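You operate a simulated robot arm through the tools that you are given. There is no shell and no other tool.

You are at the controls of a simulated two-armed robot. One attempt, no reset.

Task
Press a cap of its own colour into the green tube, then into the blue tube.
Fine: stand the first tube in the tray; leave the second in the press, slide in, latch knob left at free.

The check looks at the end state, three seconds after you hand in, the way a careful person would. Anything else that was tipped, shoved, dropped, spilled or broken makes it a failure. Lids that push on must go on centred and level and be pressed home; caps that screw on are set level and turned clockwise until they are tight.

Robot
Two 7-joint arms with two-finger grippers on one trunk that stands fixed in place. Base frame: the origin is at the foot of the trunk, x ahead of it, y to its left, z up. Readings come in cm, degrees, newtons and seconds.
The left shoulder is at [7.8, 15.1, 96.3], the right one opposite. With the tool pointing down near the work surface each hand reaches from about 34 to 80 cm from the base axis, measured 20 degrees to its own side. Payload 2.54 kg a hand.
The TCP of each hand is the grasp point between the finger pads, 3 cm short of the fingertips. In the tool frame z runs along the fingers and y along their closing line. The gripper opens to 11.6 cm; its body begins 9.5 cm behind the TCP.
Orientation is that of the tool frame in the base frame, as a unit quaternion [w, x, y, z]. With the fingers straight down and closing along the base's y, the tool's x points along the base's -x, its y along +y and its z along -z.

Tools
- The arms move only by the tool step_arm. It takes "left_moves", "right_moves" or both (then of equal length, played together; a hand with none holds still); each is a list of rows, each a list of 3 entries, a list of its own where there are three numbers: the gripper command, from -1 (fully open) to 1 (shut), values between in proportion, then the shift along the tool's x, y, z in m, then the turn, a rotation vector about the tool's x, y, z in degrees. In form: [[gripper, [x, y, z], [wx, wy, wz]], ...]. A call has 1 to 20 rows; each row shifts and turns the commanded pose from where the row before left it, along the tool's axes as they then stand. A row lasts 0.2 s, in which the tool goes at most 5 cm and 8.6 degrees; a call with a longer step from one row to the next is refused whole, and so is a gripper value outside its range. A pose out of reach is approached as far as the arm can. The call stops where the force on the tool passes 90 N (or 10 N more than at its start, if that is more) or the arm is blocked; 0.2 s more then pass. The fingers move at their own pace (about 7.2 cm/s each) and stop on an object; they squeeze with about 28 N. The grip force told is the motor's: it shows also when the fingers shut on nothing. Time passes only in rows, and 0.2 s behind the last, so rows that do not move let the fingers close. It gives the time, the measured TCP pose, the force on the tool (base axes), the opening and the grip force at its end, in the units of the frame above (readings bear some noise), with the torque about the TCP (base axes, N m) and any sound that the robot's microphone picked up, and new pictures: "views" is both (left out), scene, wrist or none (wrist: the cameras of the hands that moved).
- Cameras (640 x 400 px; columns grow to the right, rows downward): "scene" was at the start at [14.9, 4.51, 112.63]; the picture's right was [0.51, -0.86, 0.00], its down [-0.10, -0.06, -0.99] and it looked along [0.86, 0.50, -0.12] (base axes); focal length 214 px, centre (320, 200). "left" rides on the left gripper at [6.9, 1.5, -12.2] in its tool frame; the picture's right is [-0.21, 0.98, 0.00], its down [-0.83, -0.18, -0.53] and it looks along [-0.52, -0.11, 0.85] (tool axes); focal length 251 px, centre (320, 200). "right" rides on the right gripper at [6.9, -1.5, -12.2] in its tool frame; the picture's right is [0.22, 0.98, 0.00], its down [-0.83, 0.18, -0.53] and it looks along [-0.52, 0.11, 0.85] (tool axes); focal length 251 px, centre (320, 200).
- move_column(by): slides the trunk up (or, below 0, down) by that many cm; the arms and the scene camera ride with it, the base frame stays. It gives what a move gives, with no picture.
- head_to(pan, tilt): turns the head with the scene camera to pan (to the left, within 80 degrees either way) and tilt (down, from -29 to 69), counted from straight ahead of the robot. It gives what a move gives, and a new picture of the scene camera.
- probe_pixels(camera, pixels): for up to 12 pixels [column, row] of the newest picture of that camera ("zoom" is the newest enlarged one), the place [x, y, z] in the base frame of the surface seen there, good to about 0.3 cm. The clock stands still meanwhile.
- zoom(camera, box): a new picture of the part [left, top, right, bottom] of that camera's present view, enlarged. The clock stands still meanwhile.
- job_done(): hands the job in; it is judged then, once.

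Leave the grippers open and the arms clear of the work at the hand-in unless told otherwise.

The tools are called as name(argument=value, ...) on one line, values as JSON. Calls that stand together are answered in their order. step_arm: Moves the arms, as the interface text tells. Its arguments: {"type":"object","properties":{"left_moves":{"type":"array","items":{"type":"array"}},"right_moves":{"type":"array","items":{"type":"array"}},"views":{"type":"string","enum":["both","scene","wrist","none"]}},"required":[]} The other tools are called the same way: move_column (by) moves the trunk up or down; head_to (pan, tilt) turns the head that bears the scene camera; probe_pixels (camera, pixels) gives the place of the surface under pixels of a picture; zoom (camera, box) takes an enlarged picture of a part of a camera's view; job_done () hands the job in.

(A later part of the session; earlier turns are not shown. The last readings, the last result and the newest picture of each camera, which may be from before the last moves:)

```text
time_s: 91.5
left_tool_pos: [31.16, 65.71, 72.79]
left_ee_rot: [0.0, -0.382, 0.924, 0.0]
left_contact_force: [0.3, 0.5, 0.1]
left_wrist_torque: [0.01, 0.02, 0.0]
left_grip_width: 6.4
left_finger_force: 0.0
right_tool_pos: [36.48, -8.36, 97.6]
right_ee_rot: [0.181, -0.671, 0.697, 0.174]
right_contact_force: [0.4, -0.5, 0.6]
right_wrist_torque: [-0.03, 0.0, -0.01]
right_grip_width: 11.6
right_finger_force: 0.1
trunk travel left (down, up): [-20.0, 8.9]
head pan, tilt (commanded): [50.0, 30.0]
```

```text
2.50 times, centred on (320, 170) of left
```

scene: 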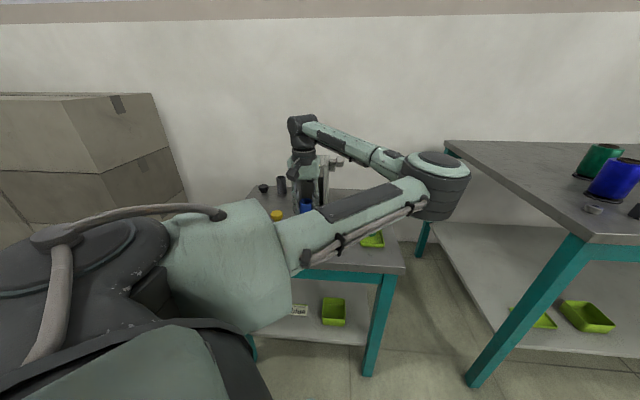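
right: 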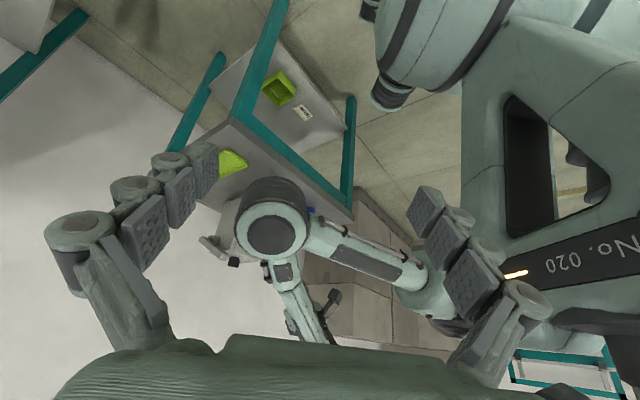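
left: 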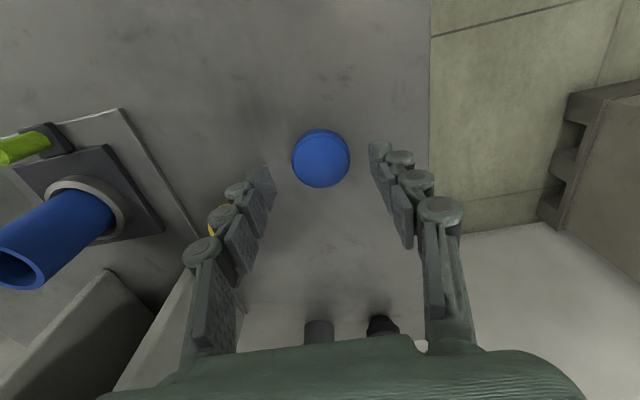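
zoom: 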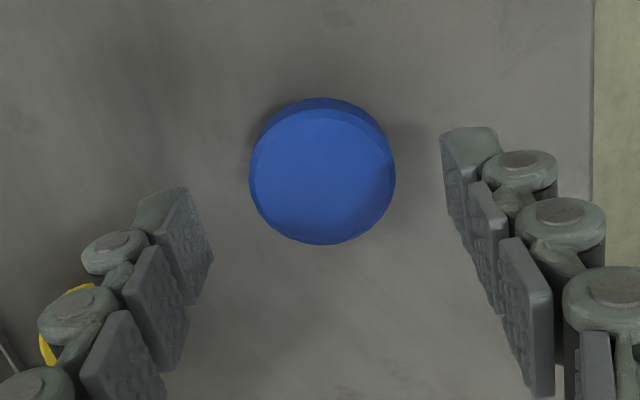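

The cap is centred. I'll lower 3.3 cm to TCP z≈69.5 and close.

step_arm(left_moves=[[-0.1, [0, 0, 0.017], [0, 0, 0]], [-0.1, [0, 0, 0.016], [0, 0, 0]], [0.3, [0, 0, 0], [0, 0, 0]], [1, [0, 0, 0], [0, 0, 0]], [1, [0, 0, 0], [0, 0, 0]], [1, [0, 0, 0], [0, 0, 0]]], views="wrist")

zoom(camera="left", box=[260, 130, 380, 230])

```text
time_s: 92.9
left_tool_pos: [31.26, 66.02, 69.68]
left_ee_rot: [0.0, -0.382, 0.924, 0.0]
left_contact_force: [-0.3, 0.4, -0.8]
left_wrist_torque: [0.01, 0.01, 0.04]
left_grip_width: 3.91
left_finger_force: 27.5
right_tool_pos: [36.48, -8.33, 97.62]
right_ee_rot: [0.181, -0.672, 0.697, 0.174]
right_contact_force: [0.5, 0.6, -0.6]
right_wrist_torque: [0.02, -0.02, 0.01]
right_grip_width: 11.62
right_finger_force: 0.1
trunk travel left (down, up): [-20.0, 8.9]
head pan, tilt (commanded): [50.0, 30.0]
```

left: 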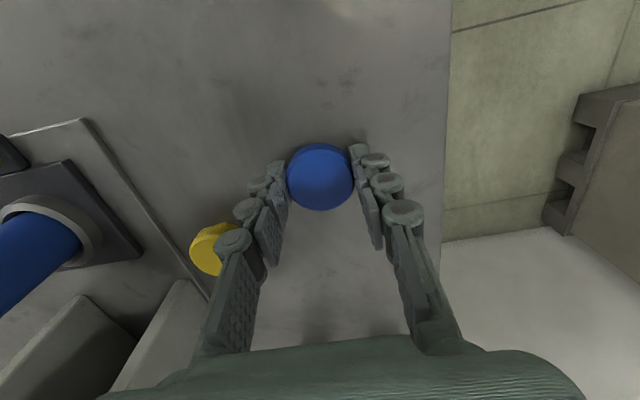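

```text
4.00 times, centred on (320, 180) of left
```

zoom: 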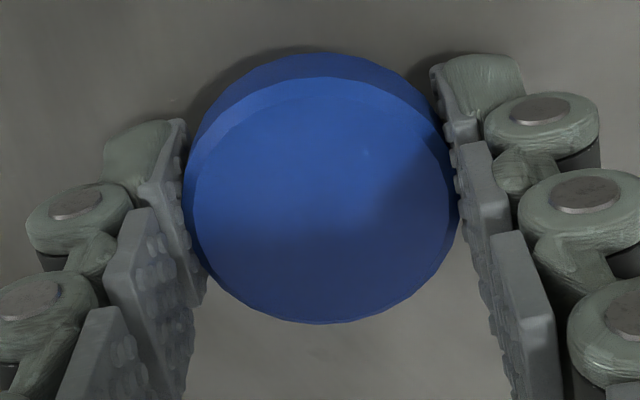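

The blue cap is gripped level (3.91 cm). I'll lift it to z≈91.5 and carry it back over the blue tube.

step_arm(left_moves=[[1, [0, 0, -0.02], [0, 0, 0]], [1, [0, 0, -0.04], [0, 0, 0]], [1, [0, 0, -0.04], [0, 0, 0]], [1, [0, 0, -0.04], [0, 0, 0]], [1, [0, 0, -0.04], [0, 0, 0]], [1, [0, 0, -0.04], [0, 0, 0]], [1, [-0.0005, -0.0388, 0], [0, 0, 0]], [1, [-0.0005, -0.0388, 0], [0, 0, 0]], [1, [-0.0006, -0.0388, 0], [0, 0, 0]], [1, [-0.0006, -0.0389, 0], [0, 0, 0]], [1, [-0.0006, -0.0389, 0], [0, 0, 0]], [1, [0, 0, 0], [0, 0, 0]]], views="both")

zoom(camera="left", box=[280, 70, 370, 140])

```text
time_s: 95.5
left_tool_pos: [45.2, 52.22, 91.75]
left_ee_rot: [0.0, -0.382, 0.924, 0.0]
left_contact_force: [-0.5, 0.4, 0.8]
left_wrist_torque: [0.03, 0.01, 0.03]
left_grip_width: 3.91
left_finger_force: 28.4
right_tool_pos: [36.39, -8.44, 97.71]
right_ee_rot: [0.181, -0.672, 0.697, 0.174]
right_contact_force: [-0.2, -0.1, -0.2]
right_wrist_torque: [-0.01, 0.03, -0.05]
right_grip_width: 11.6
right_finger_force: 0.1
trunk travel left (down, up): [-20.0, 8.9]
head pan, tilt (commanded): [50.0, 30.0]
```

scene: 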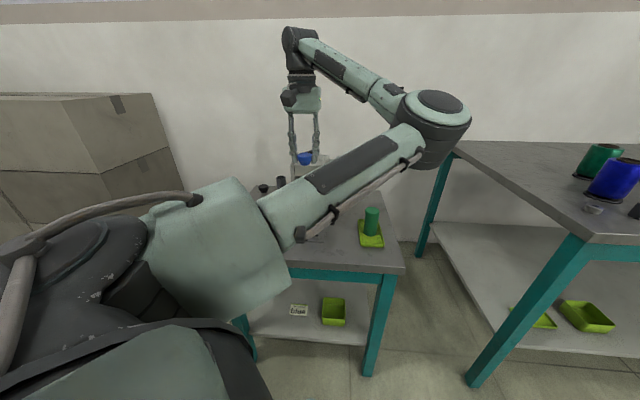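
left: 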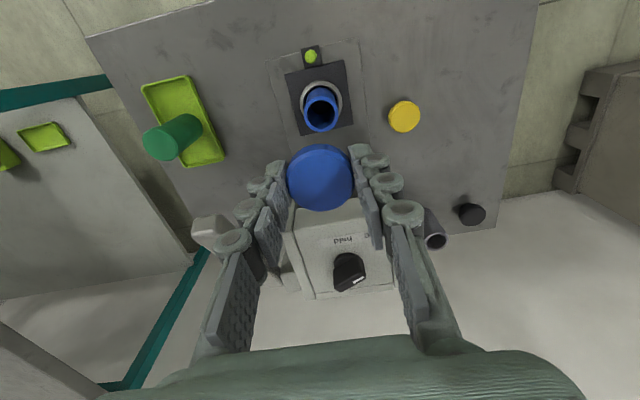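

```text
5.71 times, centred on (325, 105) of left
```

zoom: 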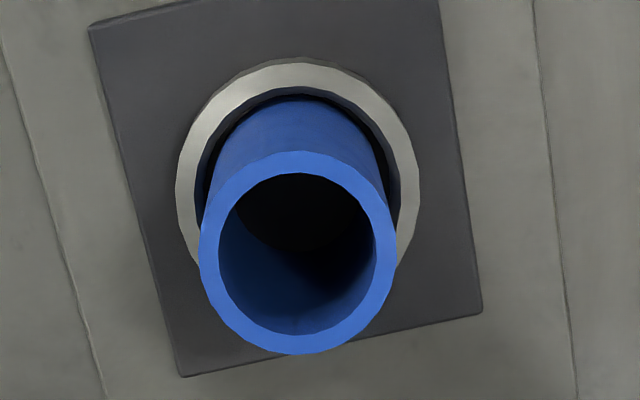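

Comparing with the same view in the green run (tube at zoom (307.5,254) there, (298,252.5) now), the correction needed is y +0.09, x +0.03 cm. I'll apply it and lower to z≈79.5 for another check.

step_arm(left_moves=[[1, [0.0003, 0.0009, 0], [0, 0, 0]], [1, [0, 0, 0.04], [0, 0, 0]], [1, [0, 0, 0.04], [0, 0, 0]], [1, [0, 0, 0.03], [0, 0, 0]], [1, [0, 0, 0.012], [0, 0, 0]], [1, [0, 0, 0], [0, 0, 0]]], views="wrist")

zoom(camera="left", box=[270, 90, 370, 220])

```text
time_s: 96.9
left_tool_pos: [45.17, 52.42, 79.49]
left_ee_rot: [0.0, -0.382, 0.924, 0.0]
left_contact_force: [-0.6, 0.3, -1.0]
left_wrist_torque: [-0.01, 0.0, -0.01]
left_grip_width: 3.9
left_finger_force: 28.4
right_tool_pos: [36.37, -8.55, 97.58]
right_ee_rot: [0.181, -0.672, 0.697, 0.175]
right_contact_force: [0.7, -0.1, 0.6]
right_wrist_torque: [0.0, 0.02, 0.0]
right_grip_width: 11.59
right_finger_force: 0.1
trunk travel left (down, up): [-20.0, 8.9]
head pan, tilt (commanded): [50.0, 30.0]
```

left: 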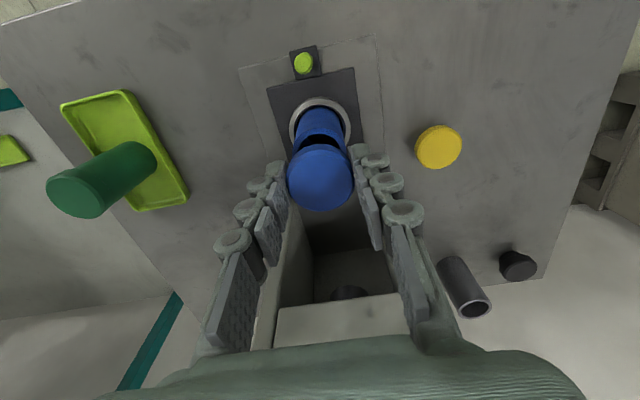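

```text
3.08 times, centred on (320, 155) of left
```

zoom: 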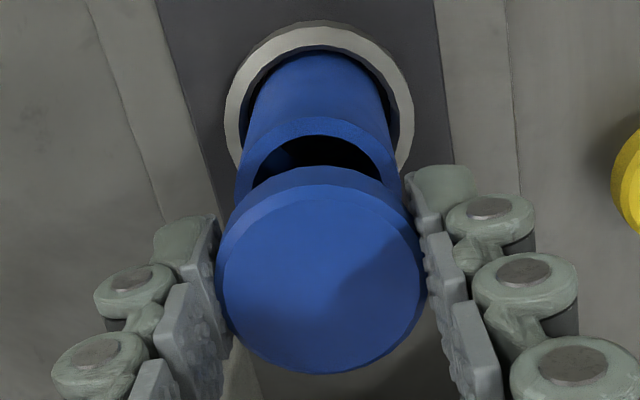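

The tube appears about 0.1–0.2 cm left of the cap now. I'll zoom tighter to measure the tube edges against the cap edges.

zoom(camera="left", box=[280, 105, 360, 165])

zoom(camera="left", box=[275, 135, 365, 220])

```text
6.67 times, centred on (320, 135) of left
```

zoom: 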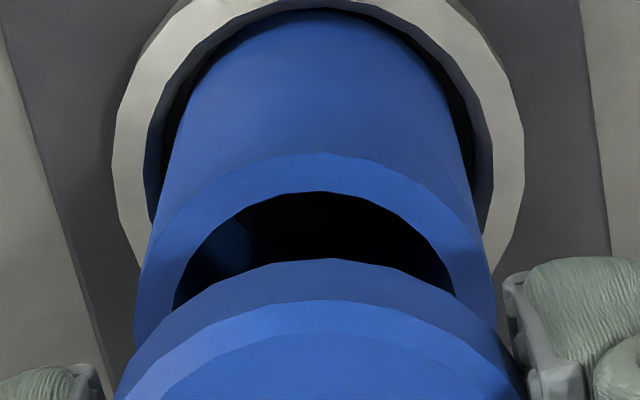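

```text
4.71 times, centred on (320, 178) of left
```

zoom: 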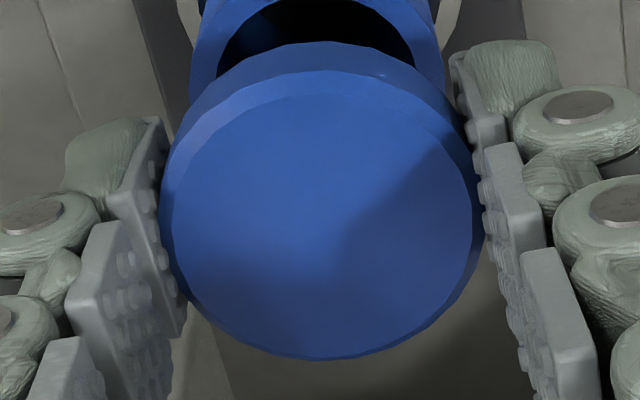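

Measured: the tube centre is about 0.08 cm to tool -y and about 0.08 cm to tool +x of the cap. I'll apply that and lower gently to z≈78.

step_arm(left_moves=[[1, [0.0008, -0.0008, 0], [0, 0, 0]], [1, [0, 0, 0.006], [0, 0, 0]], [1, [0, 0, 0.006], [0, 0, 0]], [1, [0, 0, 0.002], [0, 0, 0]]], views="none")

step_arm(left_moves=[[1, [0, 0, 0.002], [0, 0, 0]], [1, [0, 0, 0.002], [0, 0, 0]]], views="none")

```text
time_s: 97.9
left_tool_pos: [44.97, 52.18, 78.08]
left_ee_rot: [0.0, -0.383, 0.924, 0.001]
left_contact_force: [-0.3, -0.1, 0.0]
left_wrist_torque: [0.01, 0.01, -0.01]
left_grip_width: 3.91
left_finger_force: 28.2
right_tool_pos: [36.48, -8.5, 97.5]
right_ee_rot: [0.18, -0.672, 0.697, 0.175]
right_contact_force: [0.0, -0.2, -0.1]
right_wrist_torque: [0.02, 0.01, -0.01]
right_grip_width: 11.62
right_finger_force: 0.1
trunk travel left (down, up): [-20.0, 8.9]
head pan, tilt (commanded): [50.0, 30.0]
```

```text
time_s: 98.5
left_tool_pos: [45.15, 52.26, 77.75]
left_ee_rot: [0.0, -0.383, 0.924, 0.0]
left_contact_force: [-0.3, 0.8, 0.7]
left_wrist_torque: [-0.04, 0.02, -0.02]
left_grip_width: 3.91
left_finger_force: 27.3
right_tool_pos: [36.43, -8.36, 97.59]
right_ee_rot: [0.181, -0.672, 0.696, 0.174]
right_contact_force: [0.1, -0.5, -0.6]
right_wrist_torque: [0.01, -0.01, 0.0]
right_grip_width: 11.62
right_finger_force: 0.1
trunk travel left (down, up): [-20.0, 8.9]
head pan, tilt (commanded): [50.0, 30.0]
```

No contact yet at z=77.75. Continuing in 0.15–0.2 cm steps.

step_arm(left_moves=[[1, [0, 0, 0.002], [0, 0, 0]]], views="none")

step_arm(left_moves=[[1, [0, 0, 0.002], [0, 0, 0]]], views="none")

step_arm(left_moves=[[1, [0, 0, 0.0015], [0, 0, 0]]], views="wrist")

zoom(camera="left", box=[275, 100, 370, 220])

```text
time_s: 98.9
left_tool_pos: [45.11, 52.22, 77.41]
left_ee_rot: [0.0, -0.383, 0.924, 0.0]
left_contact_force: [0.5, -0.7, -0.6]
left_wrist_torque: [-0.03, 0.03, -0.01]
left_grip_width: 3.91
left_finger_force: 28.4
right_tool_pos: [36.33, -8.4, 97.72]
right_ee_rot: [0.181, -0.672, 0.697, 0.174]
right_contact_force: [-0.4, -0.1, 0.8]
right_wrist_torque: [0.0, 0.02, 0.0]
right_grip_width: 11.59
right_finger_force: 0.0
trunk travel left (down, up): [-20.0, 8.9]
head pan, tilt (commanded): [50.0, 30.0]
```

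```text
time_s: 99.3
left_tool_pos: [45.1, 52.2, 77.47]
left_ee_rot: [0.001, -0.383, 0.924, 0.0]
left_contact_force: [0.1, -1.0, 4.4]
left_wrist_torque: [-0.09, -0.01, 0.01]
left_grip_width: 3.92
left_finger_force: 28.0
right_tool_pos: [36.28, -8.48, 97.67]
right_ee_rot: [0.181, -0.672, 0.697, 0.174]
right_contact_force: [0.6, -0.5, 0.8]
right_wrist_torque: [0.02, 0.02, -0.03]
right_grip_width: 11.6
right_finger_force: 0.0
trunk travel left (down, up): [-20.0, 8.9]
head pan, tilt (commanded): [50.0, 30.0]
```

```text
time_s: 99.7
left_tool_pos: [44.98, 52.19, 77.28]
left_ee_rot: [0.002, -0.384, 0.923, 0.001]
left_contact_force: [1.9, -1.3, 14.8]
left_wrist_torque: [-0.12, -0.05, -0.03]
left_grip_width: 3.92
left_finger_force: 27.7
right_tool_pos: [36.33, -8.5, 97.72]
right_ee_rot: [0.182, -0.672, 0.697, 0.174]
right_contact_force: [-0.1, 0.5, -0.1]
right_wrist_torque: [-0.02, 0.01, 0.02]
right_grip_width: 11.61
right_finger_force: 0.1
trunk travel left (down, up): [-20.0, 8.9]
head pan, tilt (commanded): [50.0, 30.0]
```

left: 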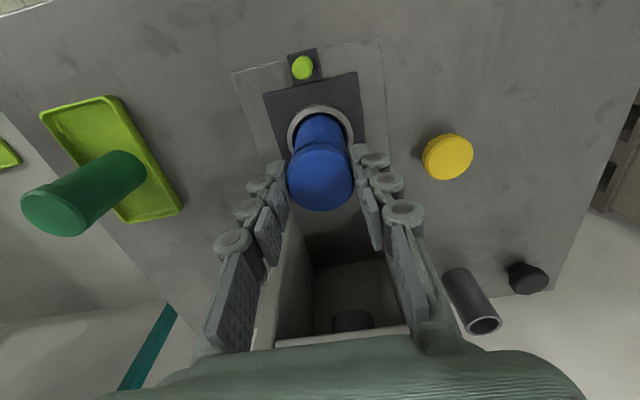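

```text
3.33 times, centred on (322, 160) of left
```

zoom: 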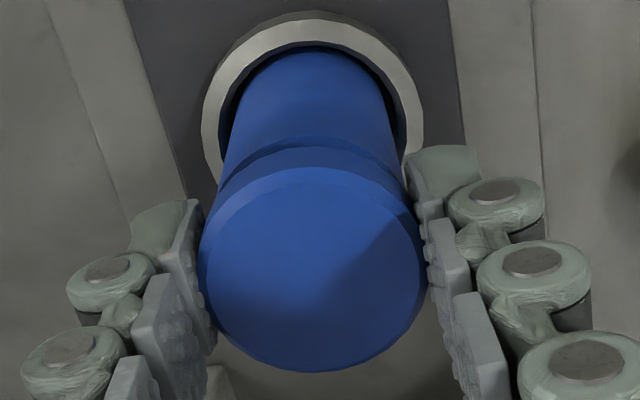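

Contact at z≈77.4 with 15 N, cap top ≈76.4, and the plug is in the mouth just like the green one. I'll ease, open, and lift clear.

step_arm(left_moves=[[1, [0, 0, 0.001], [0, 0, 0]], [1, [0, 0, -0.003], [0, 0, 0]], [0.6, [0, 0, -0.0005], [0, 0, 0]], [0.2, [0, 0, 0], [0, 0, 0]], [0.0, [0, 0, 0], [0, 0, 0]], [0.0, [0, 0, 0], [0, 0, 0]], [0.0, [0, 0, -0.02], [0, 0, 0]], [0.0, [0, 0, -0.04], [0, 0, 0]], [0.0, [0, 0, -0.04], [0, 0, 0]], [0.0, [0, 0, -0.03], [0, 0, 0]], [0.0, [0, 0, 0], [0, 0, 0]]], views="both")

zoom(camera="left", box=[265, 70, 375, 170])

zoom(camera="right", box=[180, 120, 340, 280])

```text
time_s: 102.1
left_tool_pos: [45.0, 52.08, 90.33]
left_ee_rot: [0.001, -0.383, 0.924, 0.0]
left_contact_force: [0.0, -0.1, -0.2]
left_wrist_torque: [0.0, -0.01, 0.04]
left_grip_width: 5.8
left_finger_force: 0.1
right_tool_pos: [36.37, -8.49, 97.59]
right_ee_rot: [0.181, -0.672, 0.697, 0.174]
right_contact_force: [0.1, 0.3, 0.7]
right_wrist_torque: [-0.01, -0.01, -0.03]
right_grip_width: 11.6
right_finger_force: 0.0
trunk travel left (down, up): [-20.0, 8.9]
head pan, tilt (commanded): [50.0, 30.0]
```

scene: 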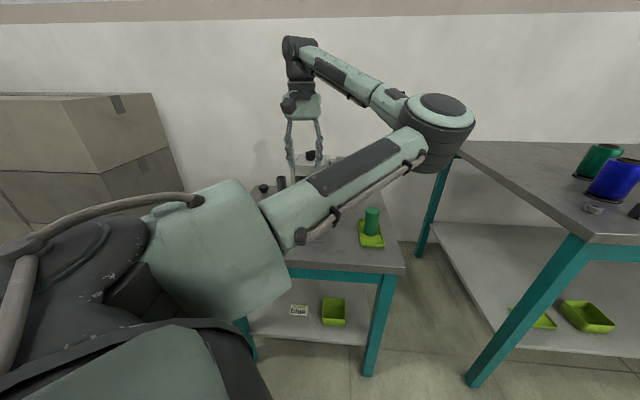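
left: 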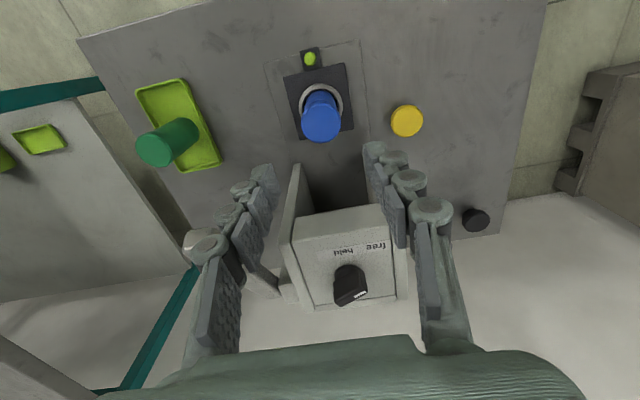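

```text
4.00 times, centred on (320, 120) of left
```

zoom: 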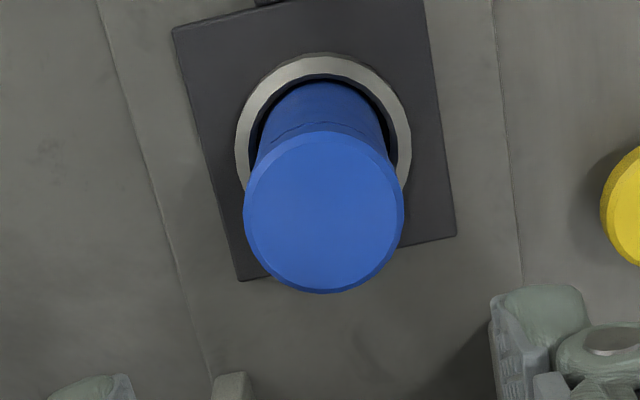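

```text
2.50 times, centred on (260, 200) of right
```

zoom: 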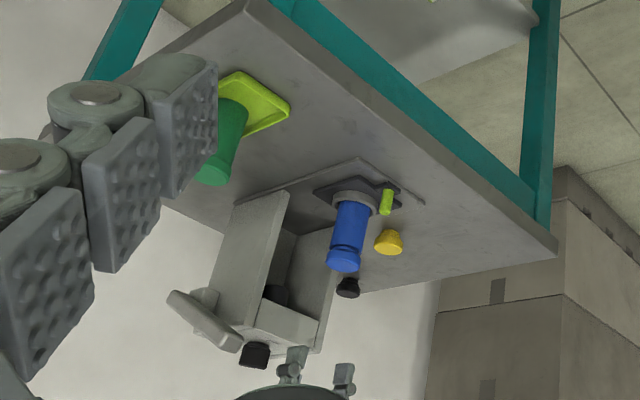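

The right camera has a clear side view. I'll zoom closer to check that the cap is level.

zoom(camera="right", box=[245, 190, 300, 240])

```text
8.00 times, centred on (272, 215) of right
```

zoom: 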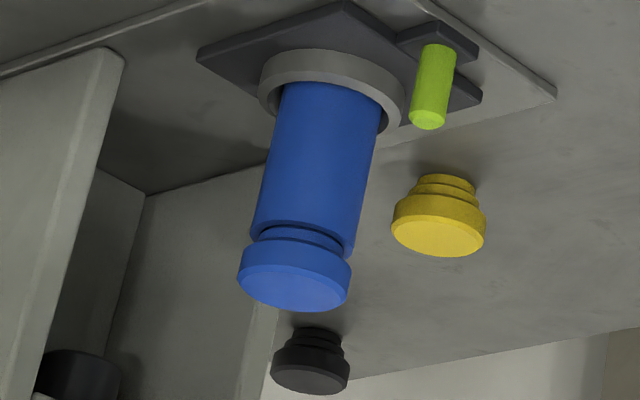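

From the side, the blue cap sits level and centred with the same even groove. Next I'll push the slide in again: back off to (37.5,46,91), tilt 40°, as before.

step_arm(left_moves=[[0.2, [0.032, 0.0033, -0.002], [0, 0, 0]], [0.2, [0.032, 0.0033, -0.002], [0, 0, 0]], [0.2, [0.032, 0.0033, -0.002], [0, 0, 0]], [0.2, [0, 0, 0], [0, -8, 0]], [0.2, [0, 0, 0], [0, -8, 0]], [0.2, [0, 0, 0], [0, -8, 0]], [0.2, [0, 0, 0], [0, -8, 0]], [0.2, [0, 0, 0], [0, -8, 0]], [0.2, [0, 0, 0], [0, 0, 0]]], views="wrist")

```text
time_s: 104.1
left_tool_pos: [37.68, 46.11, 90.99]
left_ee_rot: [0.317, -0.359, 0.868, 0.131]
left_contact_force: [0.2, -0.4, -0.6]
left_wrist_torque: [-0.02, 0.01, -0.01]
left_grip_width: 4.65
left_finger_force: 0.1
right_tool_pos: [36.43, -8.32, 97.71]
right_ee_rot: [0.181, -0.672, 0.697, 0.174]
right_contact_force: [0.2, 0.7, -0.2]
right_wrist_torque: [0.0, 0.0, 0.04]
right_grip_width: 11.6
right_finger_force: 0.1
trunk travel left (down, up): [-20.0, 8.9]
head pan, tilt (commanded): [50.0, 30.0]
```

left: 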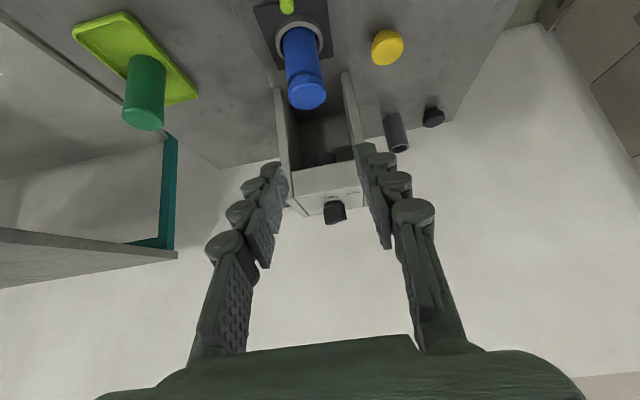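

I'll move in to (40.3,47.4,80) above the peg and check.

step_arm(left_moves=[[0.2, [0.0165, -0.0031, 0.034], [0, 0, 0]], [0.2, [0.0165, -0.0031, 0.034], [0, 0, 0]], [0.2, [0.0165, -0.0032, 0.034], [0, 0, 0]], [0.2, [0, 0, 0], [0, 0, 0]]], views="wrist")

zoom(camera="left", box=[260, 10, 360, 110])

```text
time_s: 105.1
left_tool_pos: [40.38, 47.39, 79.83]
left_ee_rot: [0.316, -0.36, 0.868, 0.131]
left_contact_force: [0.3, 0.4, -1.0]
left_wrist_torque: [0.06, 0.02, 0.01]
left_grip_width: 4.63
left_finger_force: 0.1
right_tool_pos: [36.38, -8.48, 97.64]
right_ee_rot: [0.182, -0.672, 0.697, 0.174]
right_contact_force: [0.5, 0.4, 0.4]
right_wrist_torque: [0.01, 0.02, -0.02]
right_grip_width: 11.59
right_finger_force: 0.0
trunk travel left (down, up): [-20.0, 8.9]
head pan, tilt (commanded): [50.0, 30.0]
```

left: 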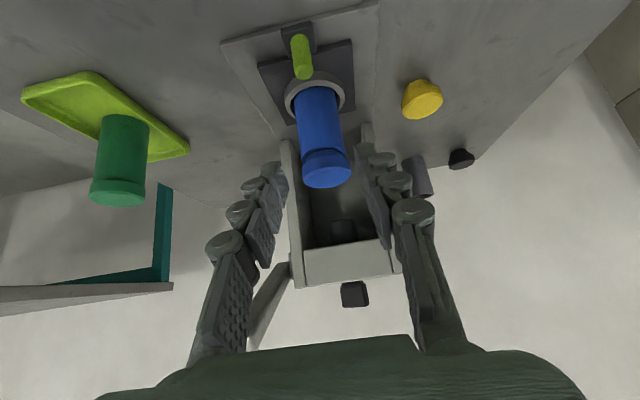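

```text
4.00 times, centred on (310, 60) of left
```

zoom: 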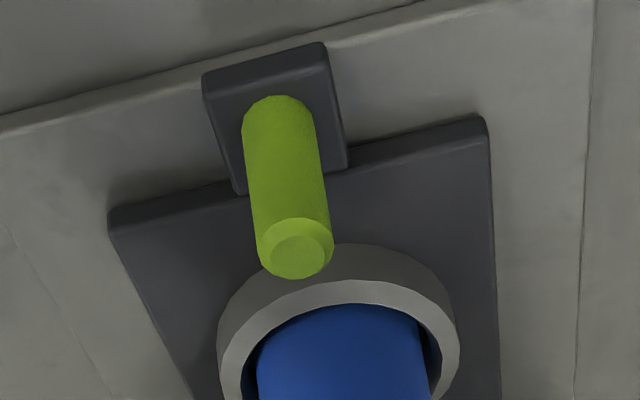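

The peg is nearly where it was last time. I'll lower the fingers around it and close.

step_arm(left_moves=[[0.2, [0.0191, 0.0002, 0.0222], [0, 0, 0]], [0.2, [0.0191, 0.0002, 0.0222], [0, 0, 0]], [0.2, [0.0191, 0.0001, 0.0222], [0, 0, 0]], [0.2, [0, 0, 0], [0, 0, 0]], [0.6, [0, 0, 0], [0, 0, 0]], [1, [0, 0, 0], [0, 0, 0]], [1, [0, 0, 0], [0, 0, 0]], [1, [0, 0, 0], [0, 0, 0]]], views="wrist")

```text
time_s: 106.9
left_tool_pos: [40.15, 47.18, 71.11]
left_ee_rot: [0.316, -0.359, 0.868, 0.131]
left_contact_force: [7.5, -5.8, -2.2]
left_wrist_torque: [-0.01, -0.27, -0.13]
left_grip_width: 1.31
left_finger_force: 39.5
right_tool_pos: [36.51, -8.43, 97.73]
right_ee_rot: [0.181, -0.672, 0.696, 0.174]
right_contact_force: [-0.2, 0.0, -0.7]
right_wrist_torque: [-0.02, 0.02, 0.02]
right_grip_width: 11.58
right_finger_force: 0.1
trunk travel left (down, up): [-20.0, 8.9]
head pan, tilt (commanded): [50.0, 30.0]
```

left: 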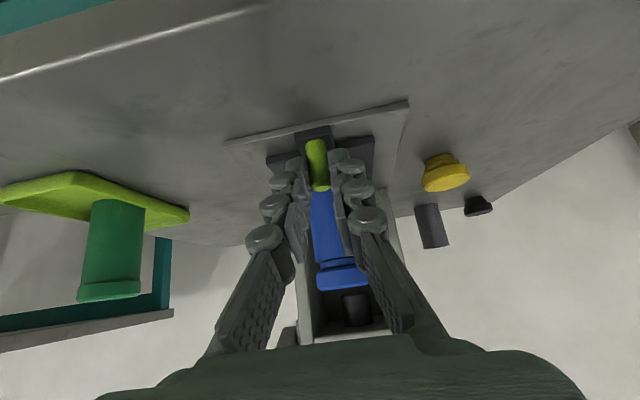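

Gripped. A side load of about 9 N toward tool -y: I'll ease y -0.15 and push in 4 cm.

step_arm(left_moves=[[1, [0, -0.0015, 0], [0, 0, 0]], [1, [-0.00383, 0, 0.00322], [0, 0, 0]], [1, [-0.00383, 0, 0.00322], [0, 0, 0]], [1, [-0.00766, 0, 0.00643], [0, 0, 0]], [1, [-0.00766, 0, 0.00643], [0, 0, 0]], [1, [-0.00766, 0, 0.00643], [0, 0, 0]]], views="wrist")

```text
time_s: 108.3
left_tool_pos: [42.88, 50.06, 71.05]
left_ee_rot: [0.315, -0.36, 0.868, 0.132]
left_contact_force: [-1.0, 0.8, -7.0]
left_wrist_torque: [0.1, -0.1, 0.01]
left_grip_width: 1.31
left_finger_force: 39.6
right_tool_pos: [36.51, -8.38, 97.56]
right_ee_rot: [0.18, -0.672, 0.697, 0.174]
right_contact_force: [0.3, 0.0, -0.1]
right_wrist_torque: [0.01, -0.01, 0.0]
right_grip_width: 11.6
right_finger_force: 0.1
trunk travel left (down, up): [-20.0, 8.9]
head pan, tilt (commanded): [50.0, 30.0]
```

left: 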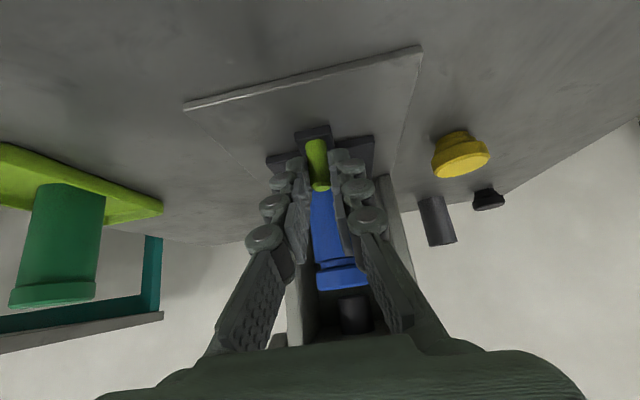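

The slide moves freely. I'll check the scene for clearance to the green tube, then push 5 cm more.

step_arm(left_moves=[[1, [-0.00766, 0, 0.00643], [0, 0, 0]], [1, [-0.00766, 0.0002, 0.00643], [0, 0, 0]], [1, [-0.00766, 0.0002, 0.00643], [0, 0, 0]]], views="both")

zoom(camera="scene", box=[250, 140, 450, 280])

```text
time_s: 109.1
left_tool_pos: [45.18, 52.37, 71.17]
left_ee_rot: [0.316, -0.359, 0.868, 0.131]
left_contact_force: [-1.6, 0.6, -5.9]
left_wrist_torque: [-0.48, 0.55, 0.09]
left_grip_width: 1.31
left_finger_force: 39.7
right_tool_pos: [36.41, -8.35, 97.69]
right_ee_rot: [0.181, -0.672, 0.697, 0.174]
right_contact_force: [-0.2, -0.5, 0.0]
right_wrist_torque: [-0.02, -0.02, -0.01]
right_grip_width: 11.61
right_finger_force: 0.0
trunk travel left (down, up): [-20.0, 8.9]
head pan, tilt (commanded): [50.0, 30.0]
```

scene: 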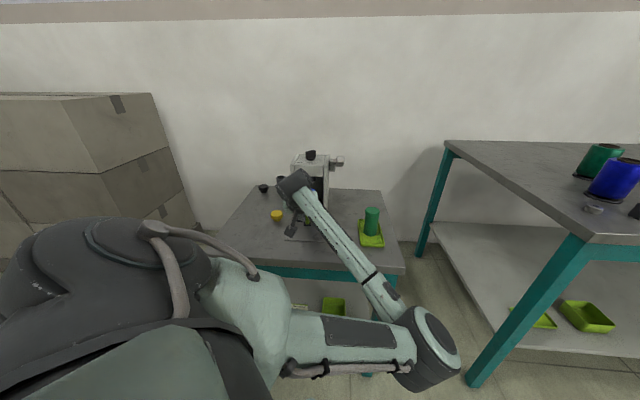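
left: 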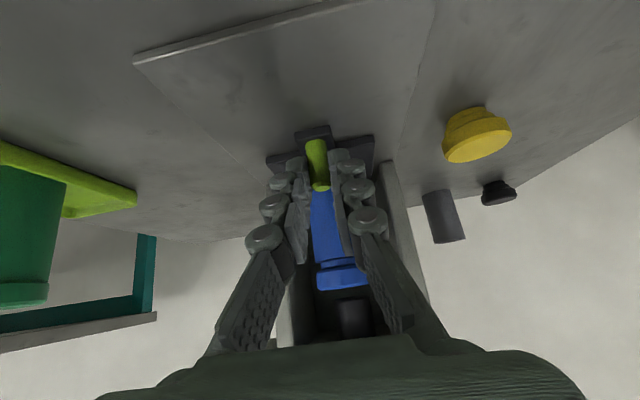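

```text
2.86 times, centred on (350, 210) of scene
```

zoom: 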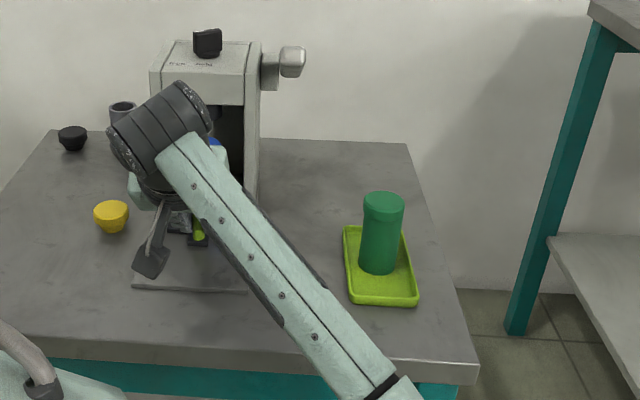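

The arm clears the green tube here. Before the last 5 cm I'll probe the forearm's underside distance from the tube.

probe_pixels(camera="scene", pixels=[[320, 215], [340, 240], [360, 268], [380, 290], [352, 238], [372, 212], [405, 300]])

```text
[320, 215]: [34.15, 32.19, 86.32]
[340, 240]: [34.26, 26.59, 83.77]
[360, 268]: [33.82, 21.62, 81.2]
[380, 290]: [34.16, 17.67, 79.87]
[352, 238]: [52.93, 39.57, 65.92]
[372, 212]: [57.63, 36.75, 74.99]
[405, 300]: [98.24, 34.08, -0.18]
```

The forearm is near x≈34, far from the tube at x≈58. Pushing on 3 cm, then small steps to the stop.

step_arm(left_moves=[[1, [-0.00766, 0, 0.00643], [0, 0, 0]], [1, [-0.00766, 0, 0.00643], [0, 0, 0]], [1, [-0.00766, 0, 0.00643], [0, 0, 0]]], views="none")

step_arm(left_moves=[[1, [-0.00766, 0, 0.00643], [0, 0, 0]], [1, [-0.00383, 0, 0.00322], [0, 0, 0]]], views="none")

step_arm(left_moves=[[1, [-0.00383, 0, 0.00322], [0, 0, 0]]], views="none")

```text
time_s: 109.9
left_tool_pos: [47.31, 54.32, 71.14]
left_ee_rot: [0.315, -0.36, 0.868, 0.131]
left_contact_force: [-2.5, 1.6, -10.5]
left_wrist_torque: [-0.39, 0.48, 0.04]
left_grip_width: 1.3
left_finger_force: 39.7
right_tool_pos: [36.38, -8.34, 97.71]
right_ee_rot: [0.18, -0.672, 0.697, 0.174]
right_contact_force: [0.8, -0.2, 0.6]
right_wrist_torque: [0.0, 0.02, 0.01]
right_grip_width: 11.6
right_finger_force: 0.0
trunk travel left (down, up): [-20.0, 8.9]
head pan, tilt (commanded): [50.0, 30.0]
```

```text
time_s: 110.5
left_tool_pos: [48.43, 55.36, 71.05]
left_ee_rot: [0.315, -0.359, 0.869, 0.131]
left_contact_force: [-2.2, 1.3, -8.3]
left_wrist_torque: [-0.32, 0.33, 0.02]
left_grip_width: 1.33
left_finger_force: 39.8
right_tool_pos: [36.43, -8.43, 97.65]
right_ee_rot: [0.18, -0.672, 0.697, 0.174]
right_contact_force: [0.3, -1.1, -0.6]
right_wrist_torque: [-0.05, 0.0, -0.01]
right_grip_width: 11.59
right_finger_force: 0.1
trunk travel left (down, up): [-20.0, 8.9]
head pan, tilt (commanded): [50.0, 30.0]
```

```text
time_s: 110.9
left_tool_pos: [48.65, 55.79, 71.0]
left_ee_rot: [0.315, -0.361, 0.868, 0.131]
left_contact_force: [-7.4, -6.9, -10.7]
left_wrist_torque: [0.32, -0.35, 0.0]
left_grip_width: 1.32
left_finger_force: 39.7
right_tool_pos: [36.4, -8.42, 97.58]
right_ee_rot: [0.181, -0.672, 0.697, 0.174]
right_contact_force: [-0.8, 0.0, -0.4]
right_wrist_torque: [0.02, -0.01, -0.02]
right_grip_width: 11.61
right_finger_force: 0.1
trunk travel left (down, up): [-20.0, 8.9]
head pan, tilt (commanded): [50.0, 30.0]
```

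Near the stop now. One more 0.4 cm push to seat it firmly.

step_arm(left_moves=[[1, [-0.00383, 0, 0.00322], [0, 0, 0]]], views="wrist")

```text
time_s: 111.3
left_tool_pos: [48.71, 55.85, 71.21]
left_ee_rot: [0.313, -0.361, 0.869, 0.129]
left_contact_force: [-26.3, -27.2, -4.2]
left_wrist_torque: [-0.74, 0.71, -0.07]
left_grip_width: 1.34
left_finger_force: 39.9
right_tool_pos: [36.36, -8.53, 97.83]
right_ee_rot: [0.182, -0.672, 0.696, 0.175]
right_contact_force: [0.3, -0.8, 0.6]
right_wrist_torque: [0.0, -0.01, -0.02]
right_grip_width: 11.59
right_finger_force: 0.1
trunk travel left (down, up): [-20.0, 8.9]
head pan, tilt (commanded): [50.0, 30.0]
```

left: 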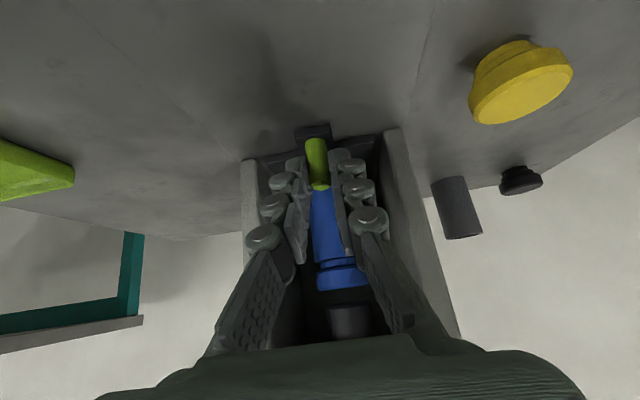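

At the stop (38 N). I'll ease slightly, open, back away along the finger axis, stand upright and rise to z≈95 as before.

step_arm(left_moves=[[1, [0.0027, 0, -0.00225], [0, 0, 0]], [0.6, [0, 0, 0], [0, 0, 0]], [0.3, [0, 0, 0], [0, 0, 0]], [0.3, [0, 0, 0], [0, 0, 0]], [0.3, [0, 0, -0.03], [0, 0, 0]], [0.3, [0, 0, -0.04], [0, 0, 0]], [0.3, [0, 0, -0.04], [0, 0, 0]], [0.3, [0, 0, -0.045], [0, 0, 0]], [0.3, [0, 0, -0.045], [0, 0, 0]], [0.3, [0, 0, 0], [0, 0, 0]]], views="both")

zoom(camera="left", box=[240, 60, 400, 220])

```text
time_s: 113.5
left_tool_pos: [39.53, 46.52, 86.57]
left_ee_rot: [0.316, -0.359, 0.868, 0.131]
left_contact_force: [-0.8, 0.0, -1.4]
left_wrist_torque: [-0.02, -0.01, -0.01]
left_grip_width: 4.03
left_finger_force: 0.0
right_tool_pos: [36.41, -8.38, 97.69]
right_ee_rot: [0.181, -0.671, 0.697, 0.174]
right_contact_force: [0.3, 0.4, -0.2]
right_wrist_torque: [0.02, -0.01, -0.02]
right_grip_width: 11.6
right_finger_force: 0.0
trunk travel left (down, up): [-20.0, 8.9]
head pan, tilt (commanded): [50.0, 30.0]
```

scene: 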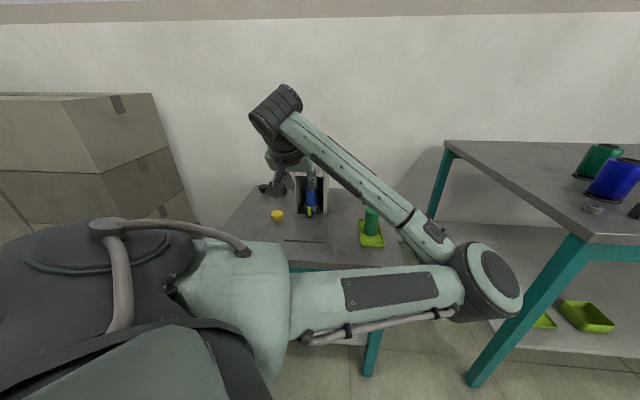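
left: 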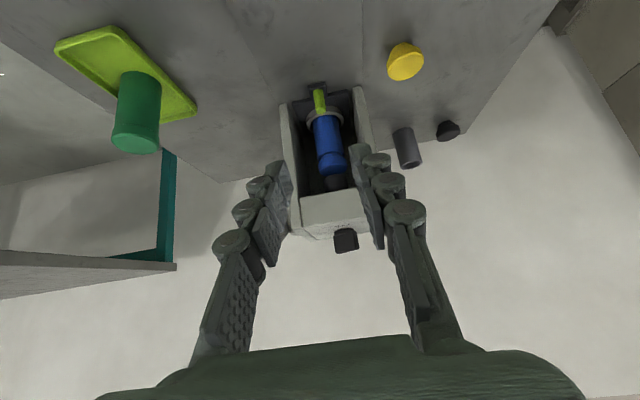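

```text
2.50 times, centred on (320, 140) of left
```

zoom: 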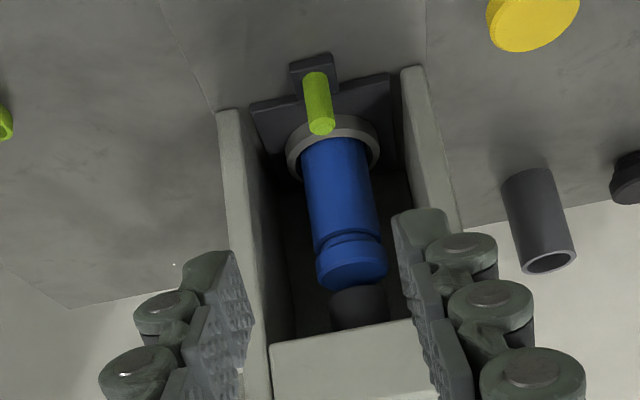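

The blue tube is under the ram with the slide in. I'll stand the hand upright, rise, shut the fingers, and move over the lever end as before.

step_arm(left_moves=[[0.3, [0, 0, 0], [0, 8, 0]], [0.3, [0, 0, 0], [0, 8, 0]], [0.3, [0, 0, 0], [0, 8, 0]], [0.3, [0, 0, 0], [0, 8, 0]], [0.3, [0, 0, 0], [0, 8, 0]], [0.5, [0, 0, -0.045], [0, 0, 0]], [1, [0, 0, -0.045], [0, 0, 0]], [1, [-0.01, -0.0239, 0], [0, 0, 0]], [1, [-0.01, -0.0239, 0], [0, 0, 0]], [1, [-0.01, -0.0239, 0], [0, 0, 0]], [1, [-0.01, -0.0239, 0], [0, 0, 0]], [1, [-0.0287, 0, 0], [0, 0, 0]], [1, [-0.0287, 0, 0], [0, 0, 0]], [1, [-0.0286, 0, 0], [0, 0, 0]], [1, [0, 0, 0], [0, 0, 0]]], views="both")

zoom(camera="left", box=[250, 100, 400, 250])

```text
time_s: 116.7
left_tool_pos: [55.28, 48.9, 95.67]
left_ee_rot: [0.001, -0.383, 0.924, -0.001]
left_contact_force: [0.5, 0.3, -0.8]
left_wrist_torque: [-0.02, 0.01, 0.02]
left_grip_width: 0.01
left_finger_force: 27.7
right_tool_pos: [36.33, -8.5, 97.79]
right_ee_rot: [0.182, -0.671, 0.697, 0.175]
right_contact_force: [1.0, 0.1, 0.0]
right_wrist_torque: [0.0, 0.02, 0.02]
right_grip_width: 11.6
right_finger_force: 0.0
trunk travel left (down, up): [-20.0, 8.9]
head pan, tilt (commanded): [50.0, 30.0]
```

scene: 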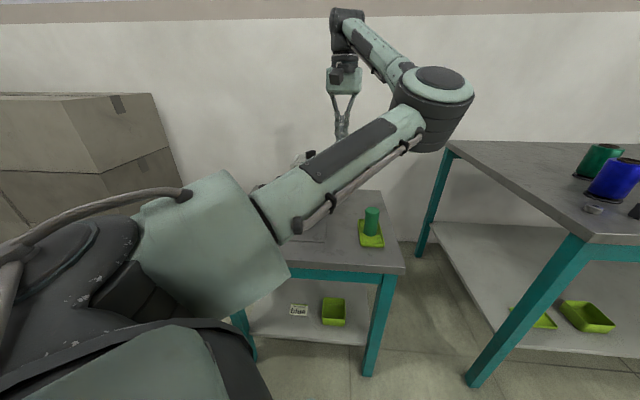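
left: 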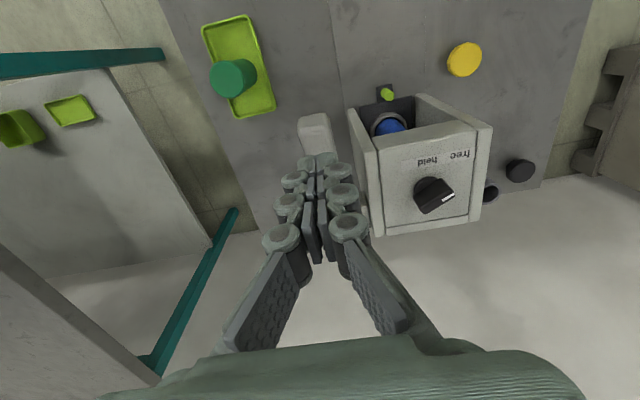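

```text
2.67 times, centred on (325, 175) of left
```

zoom: 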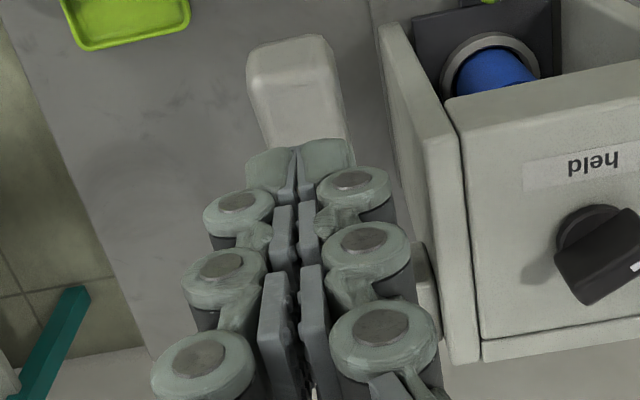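

Fingertips are centred over the lever. I'll push it down about 10 cm through the free travel.

step_arm(left_moves=[[1, [0, 0, 0.01], [0, 0, 0]], [1, [0, 0, 0.01], [0, 0, 0]], [1, [0, 0, 0.01], [0, 0, 0]], [1, [0, 0, 0.008], [0, 0, 0]], [1, [0, 0, 0.008], [0, 0, 0]], [1, [0, 0, 0.008], [0, 0, 0]], [1, [0, 0, 0.008], [0, 0, 0]]], views="wrist")

```text
time_s: 118.3
left_tool_pos: [55.51, 48.93, 89.3]
left_ee_rot: [0.0, -0.383, 0.924, -0.001]
left_contact_force: [0.8, -0.4, 1.9]
left_wrist_torque: [0.0, 0.03, -0.03]
left_grip_width: 0.61
left_finger_force: 28.4
right_tool_pos: [36.31, -8.28, 97.64]
right_ee_rot: [0.181, -0.672, 0.697, 0.175]
right_contact_force: [-0.3, 0.1, 1.0]
right_wrist_torque: [0.01, -0.02, -0.01]
right_grip_width: 11.61
right_finger_force: 0.2
trunk travel left (down, up): [-20.0, 8.9]
head pan, tilt (commanded): [50.0, 30.0]
```

left: 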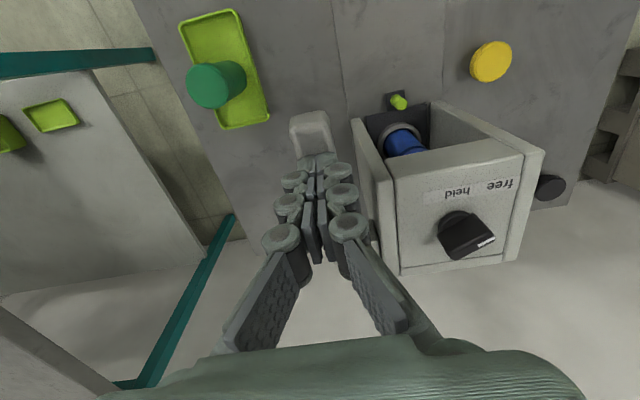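

The lever follows. Down another 3.9 cm of free travel.

step_arm(left_moves=[[1, [0, 0, 0.008], [0, 0, 0]], [1, [0, 0, 0.008], [0, 0, 0]], [1, [0, 0, 0.008], [0, 0, 0]], [1, [0, 0, 0.008], [0, 0, 0]], [1, [0, 0, 0.007], [0, 0, 0]]], views="none")

step_arm(left_moves=[[1, [0, 0, 0.005], [0, 0, 0]], [1, [0, 0, 0.005], [0, 0, 0]]], views="none")

step_arm(left_moves=[[1, [0, 0, 0.005], [0, 0, 0]], [1, [0, 0, 0.003], [0, 0, 0]]], views="none")

```text
time_s: 119.5
left_tool_pos: [55.3, 48.83, 85.52]
left_ee_rot: [0.0, -0.383, 0.924, 0.001]
left_contact_force: [0.2, 1.2, 2.8]
left_wrist_torque: [0.06, 0.0, 0.0]
left_grip_width: 0.62
left_finger_force: 28.3
right_tool_pos: [36.41, -8.43, 97.76]
right_ee_rot: [0.181, -0.672, 0.697, 0.174]
right_contact_force: [0.4, 0.7, -0.3]
right_wrist_torque: [-0.02, -0.04, -0.01]
right_grip_width: 11.59
right_finger_force: 0.0
trunk travel left (down, up): [-20.0, 8.9]
head pan, tilt (commanded): [50.0, 30.0]
```

```text
time_s: 120.1
left_tool_pos: [55.35, 48.92, 84.66]
left_ee_rot: [0.001, -0.382, 0.924, 0.0]
left_contact_force: [-3.3, -1.1, 3.8]
left_wrist_torque: [0.03, 0.04, 0.0]
left_grip_width: 0.61
left_finger_force: 28.8
right_tool_pos: [36.32, -8.55, 97.68]
right_ee_rot: [0.181, -0.672, 0.697, 0.174]
right_contact_force: [-0.3, 0.4, -0.8]
right_wrist_torque: [-0.02, 0.0, 0.02]
right_grip_width: 11.58
right_finger_force: 0.0
trunk travel left (down, up): [-20.0, 8.9]
head pan, tilt (commanded): [50.0, 30.0]
```

```text
time_s: 120.7
left_tool_pos: [55.28, 48.91, 84.21]
left_ee_rot: [0.003, -0.383, 0.924, 0.001]
left_contact_force: [0.5, -1.9, 23.3]
left_wrist_torque: [0.11, -0.16, 0.06]
left_grip_width: 0.6
left_finger_force: 28.7
right_tool_pos: [36.28, -8.72, 97.82]
right_ee_rot: [0.182, -0.672, 0.696, 0.174]
right_contact_force: [-0.6, 0.0, 0.0]
right_wrist_torque: [-0.03, 0.0, 0.0]
right_grip_width: 11.59
right_finger_force: 0.0
trunk travel left (down, up): [-20.0, 8.9]
head pan, tilt (commanded): [50.0, 30.0]
```

The ram has met the blue cap (23 N). I'll press on in small steps up to about 75 N.

step_arm(left_moves=[[1, [0, 0, 0.004], [0, 0, 0]], [1, [0, 0, 0.003], [0, 0, 0]]], views="none")

step_arm(left_moves=[[1, [0, 0, 0.004], [0, 0, 0]], [1, [0, 0, 0.003], [0, 0, 0]]], views="none")

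step_arm(left_moves=[[1, [0, 0, 0.004], [0, 0, 0]], [1, [0, 0, 0], [0, 0, 0]]], views="wrist")

zoom(camera="left", box=[385, 135, 475, 205])

```text
time_s: 121.3
left_tool_pos: [55.32, 48.85, 83.96]
left_ee_rot: [0.008, -0.383, 0.924, 0.002]
left_contact_force: [8.8, 2.6, 45.3]
left_wrist_torque: [0.45, -0.59, -0.09]
left_grip_width: 0.62
left_finger_force: 28.6
right_tool_pos: [36.18, -8.66, 97.86]
right_ee_rot: [0.183, -0.672, 0.696, 0.175]
right_contact_force: [0.6, -0.1, 1.2]
right_wrist_torque: [0.02, 0.01, 0.02]
right_grip_width: 11.59
right_finger_force: 0.0
trunk travel left (down, up): [-20.0, 8.9]
head pan, tilt (commanded): [50.0, 30.0]
```

```text
time_s: 121.9
left_tool_pos: [55.24, 48.76, 83.83]
left_ee_rot: [0.014, -0.383, 0.924, 0.005]
left_contact_force: [11.0, 4.6, 65.0]
left_wrist_torque: [0.68, -0.85, -0.06]
left_grip_width: 0.61
left_finger_force: 28.2
right_tool_pos: [36.08, -8.88, 97.92]
right_ee_rot: [0.185, -0.672, 0.696, 0.174]
right_contact_force: [0.0, -0.1, 0.0]
right_wrist_torque: [-0.04, 0.02, -0.01]
right_grip_width: 11.59
right_finger_force: 0.0
trunk travel left (down, up): [-20.0, 8.9]
head pan, tilt (commanded): [50.0, 30.0]
```

```text
time_s: 122.5
left_tool_pos: [55.36, 48.83, 83.78]
left_ee_rot: [0.015, -0.383, 0.924, 0.005]
left_contact_force: [11.1, 3.6, 76.7]
left_wrist_torque: [0.7, -0.92, -0.1]
left_grip_width: 0.61
left_finger_force: 28.3
right_tool_pos: [35.94, -8.78, 97.86]
right_ee_rot: [0.185, -0.672, 0.696, 0.174]
right_contact_force: [-0.1, -0.6, 0.3]
right_wrist_torque: [0.0, 0.0, -0.01]
right_grip_width: 11.61
right_finger_force: 0.0
trunk travel left (down, up): [-20.0, 8.9]
head pan, tilt (commanded): [50.0, 30.0]
```

left: 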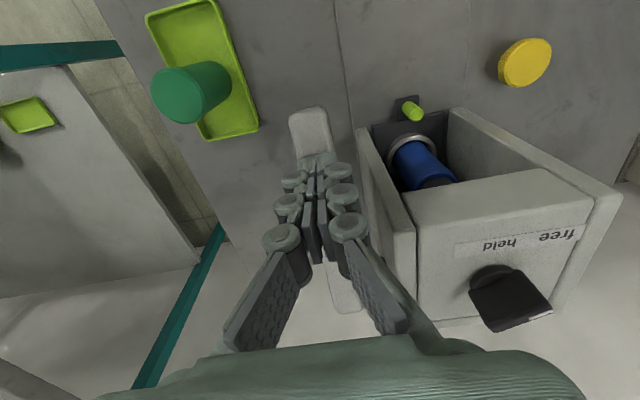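

```text
5.71 times, centred on (430, 170) of left
```

zoom: 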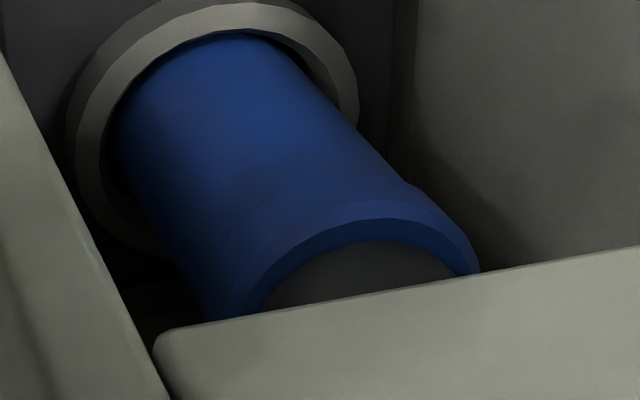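

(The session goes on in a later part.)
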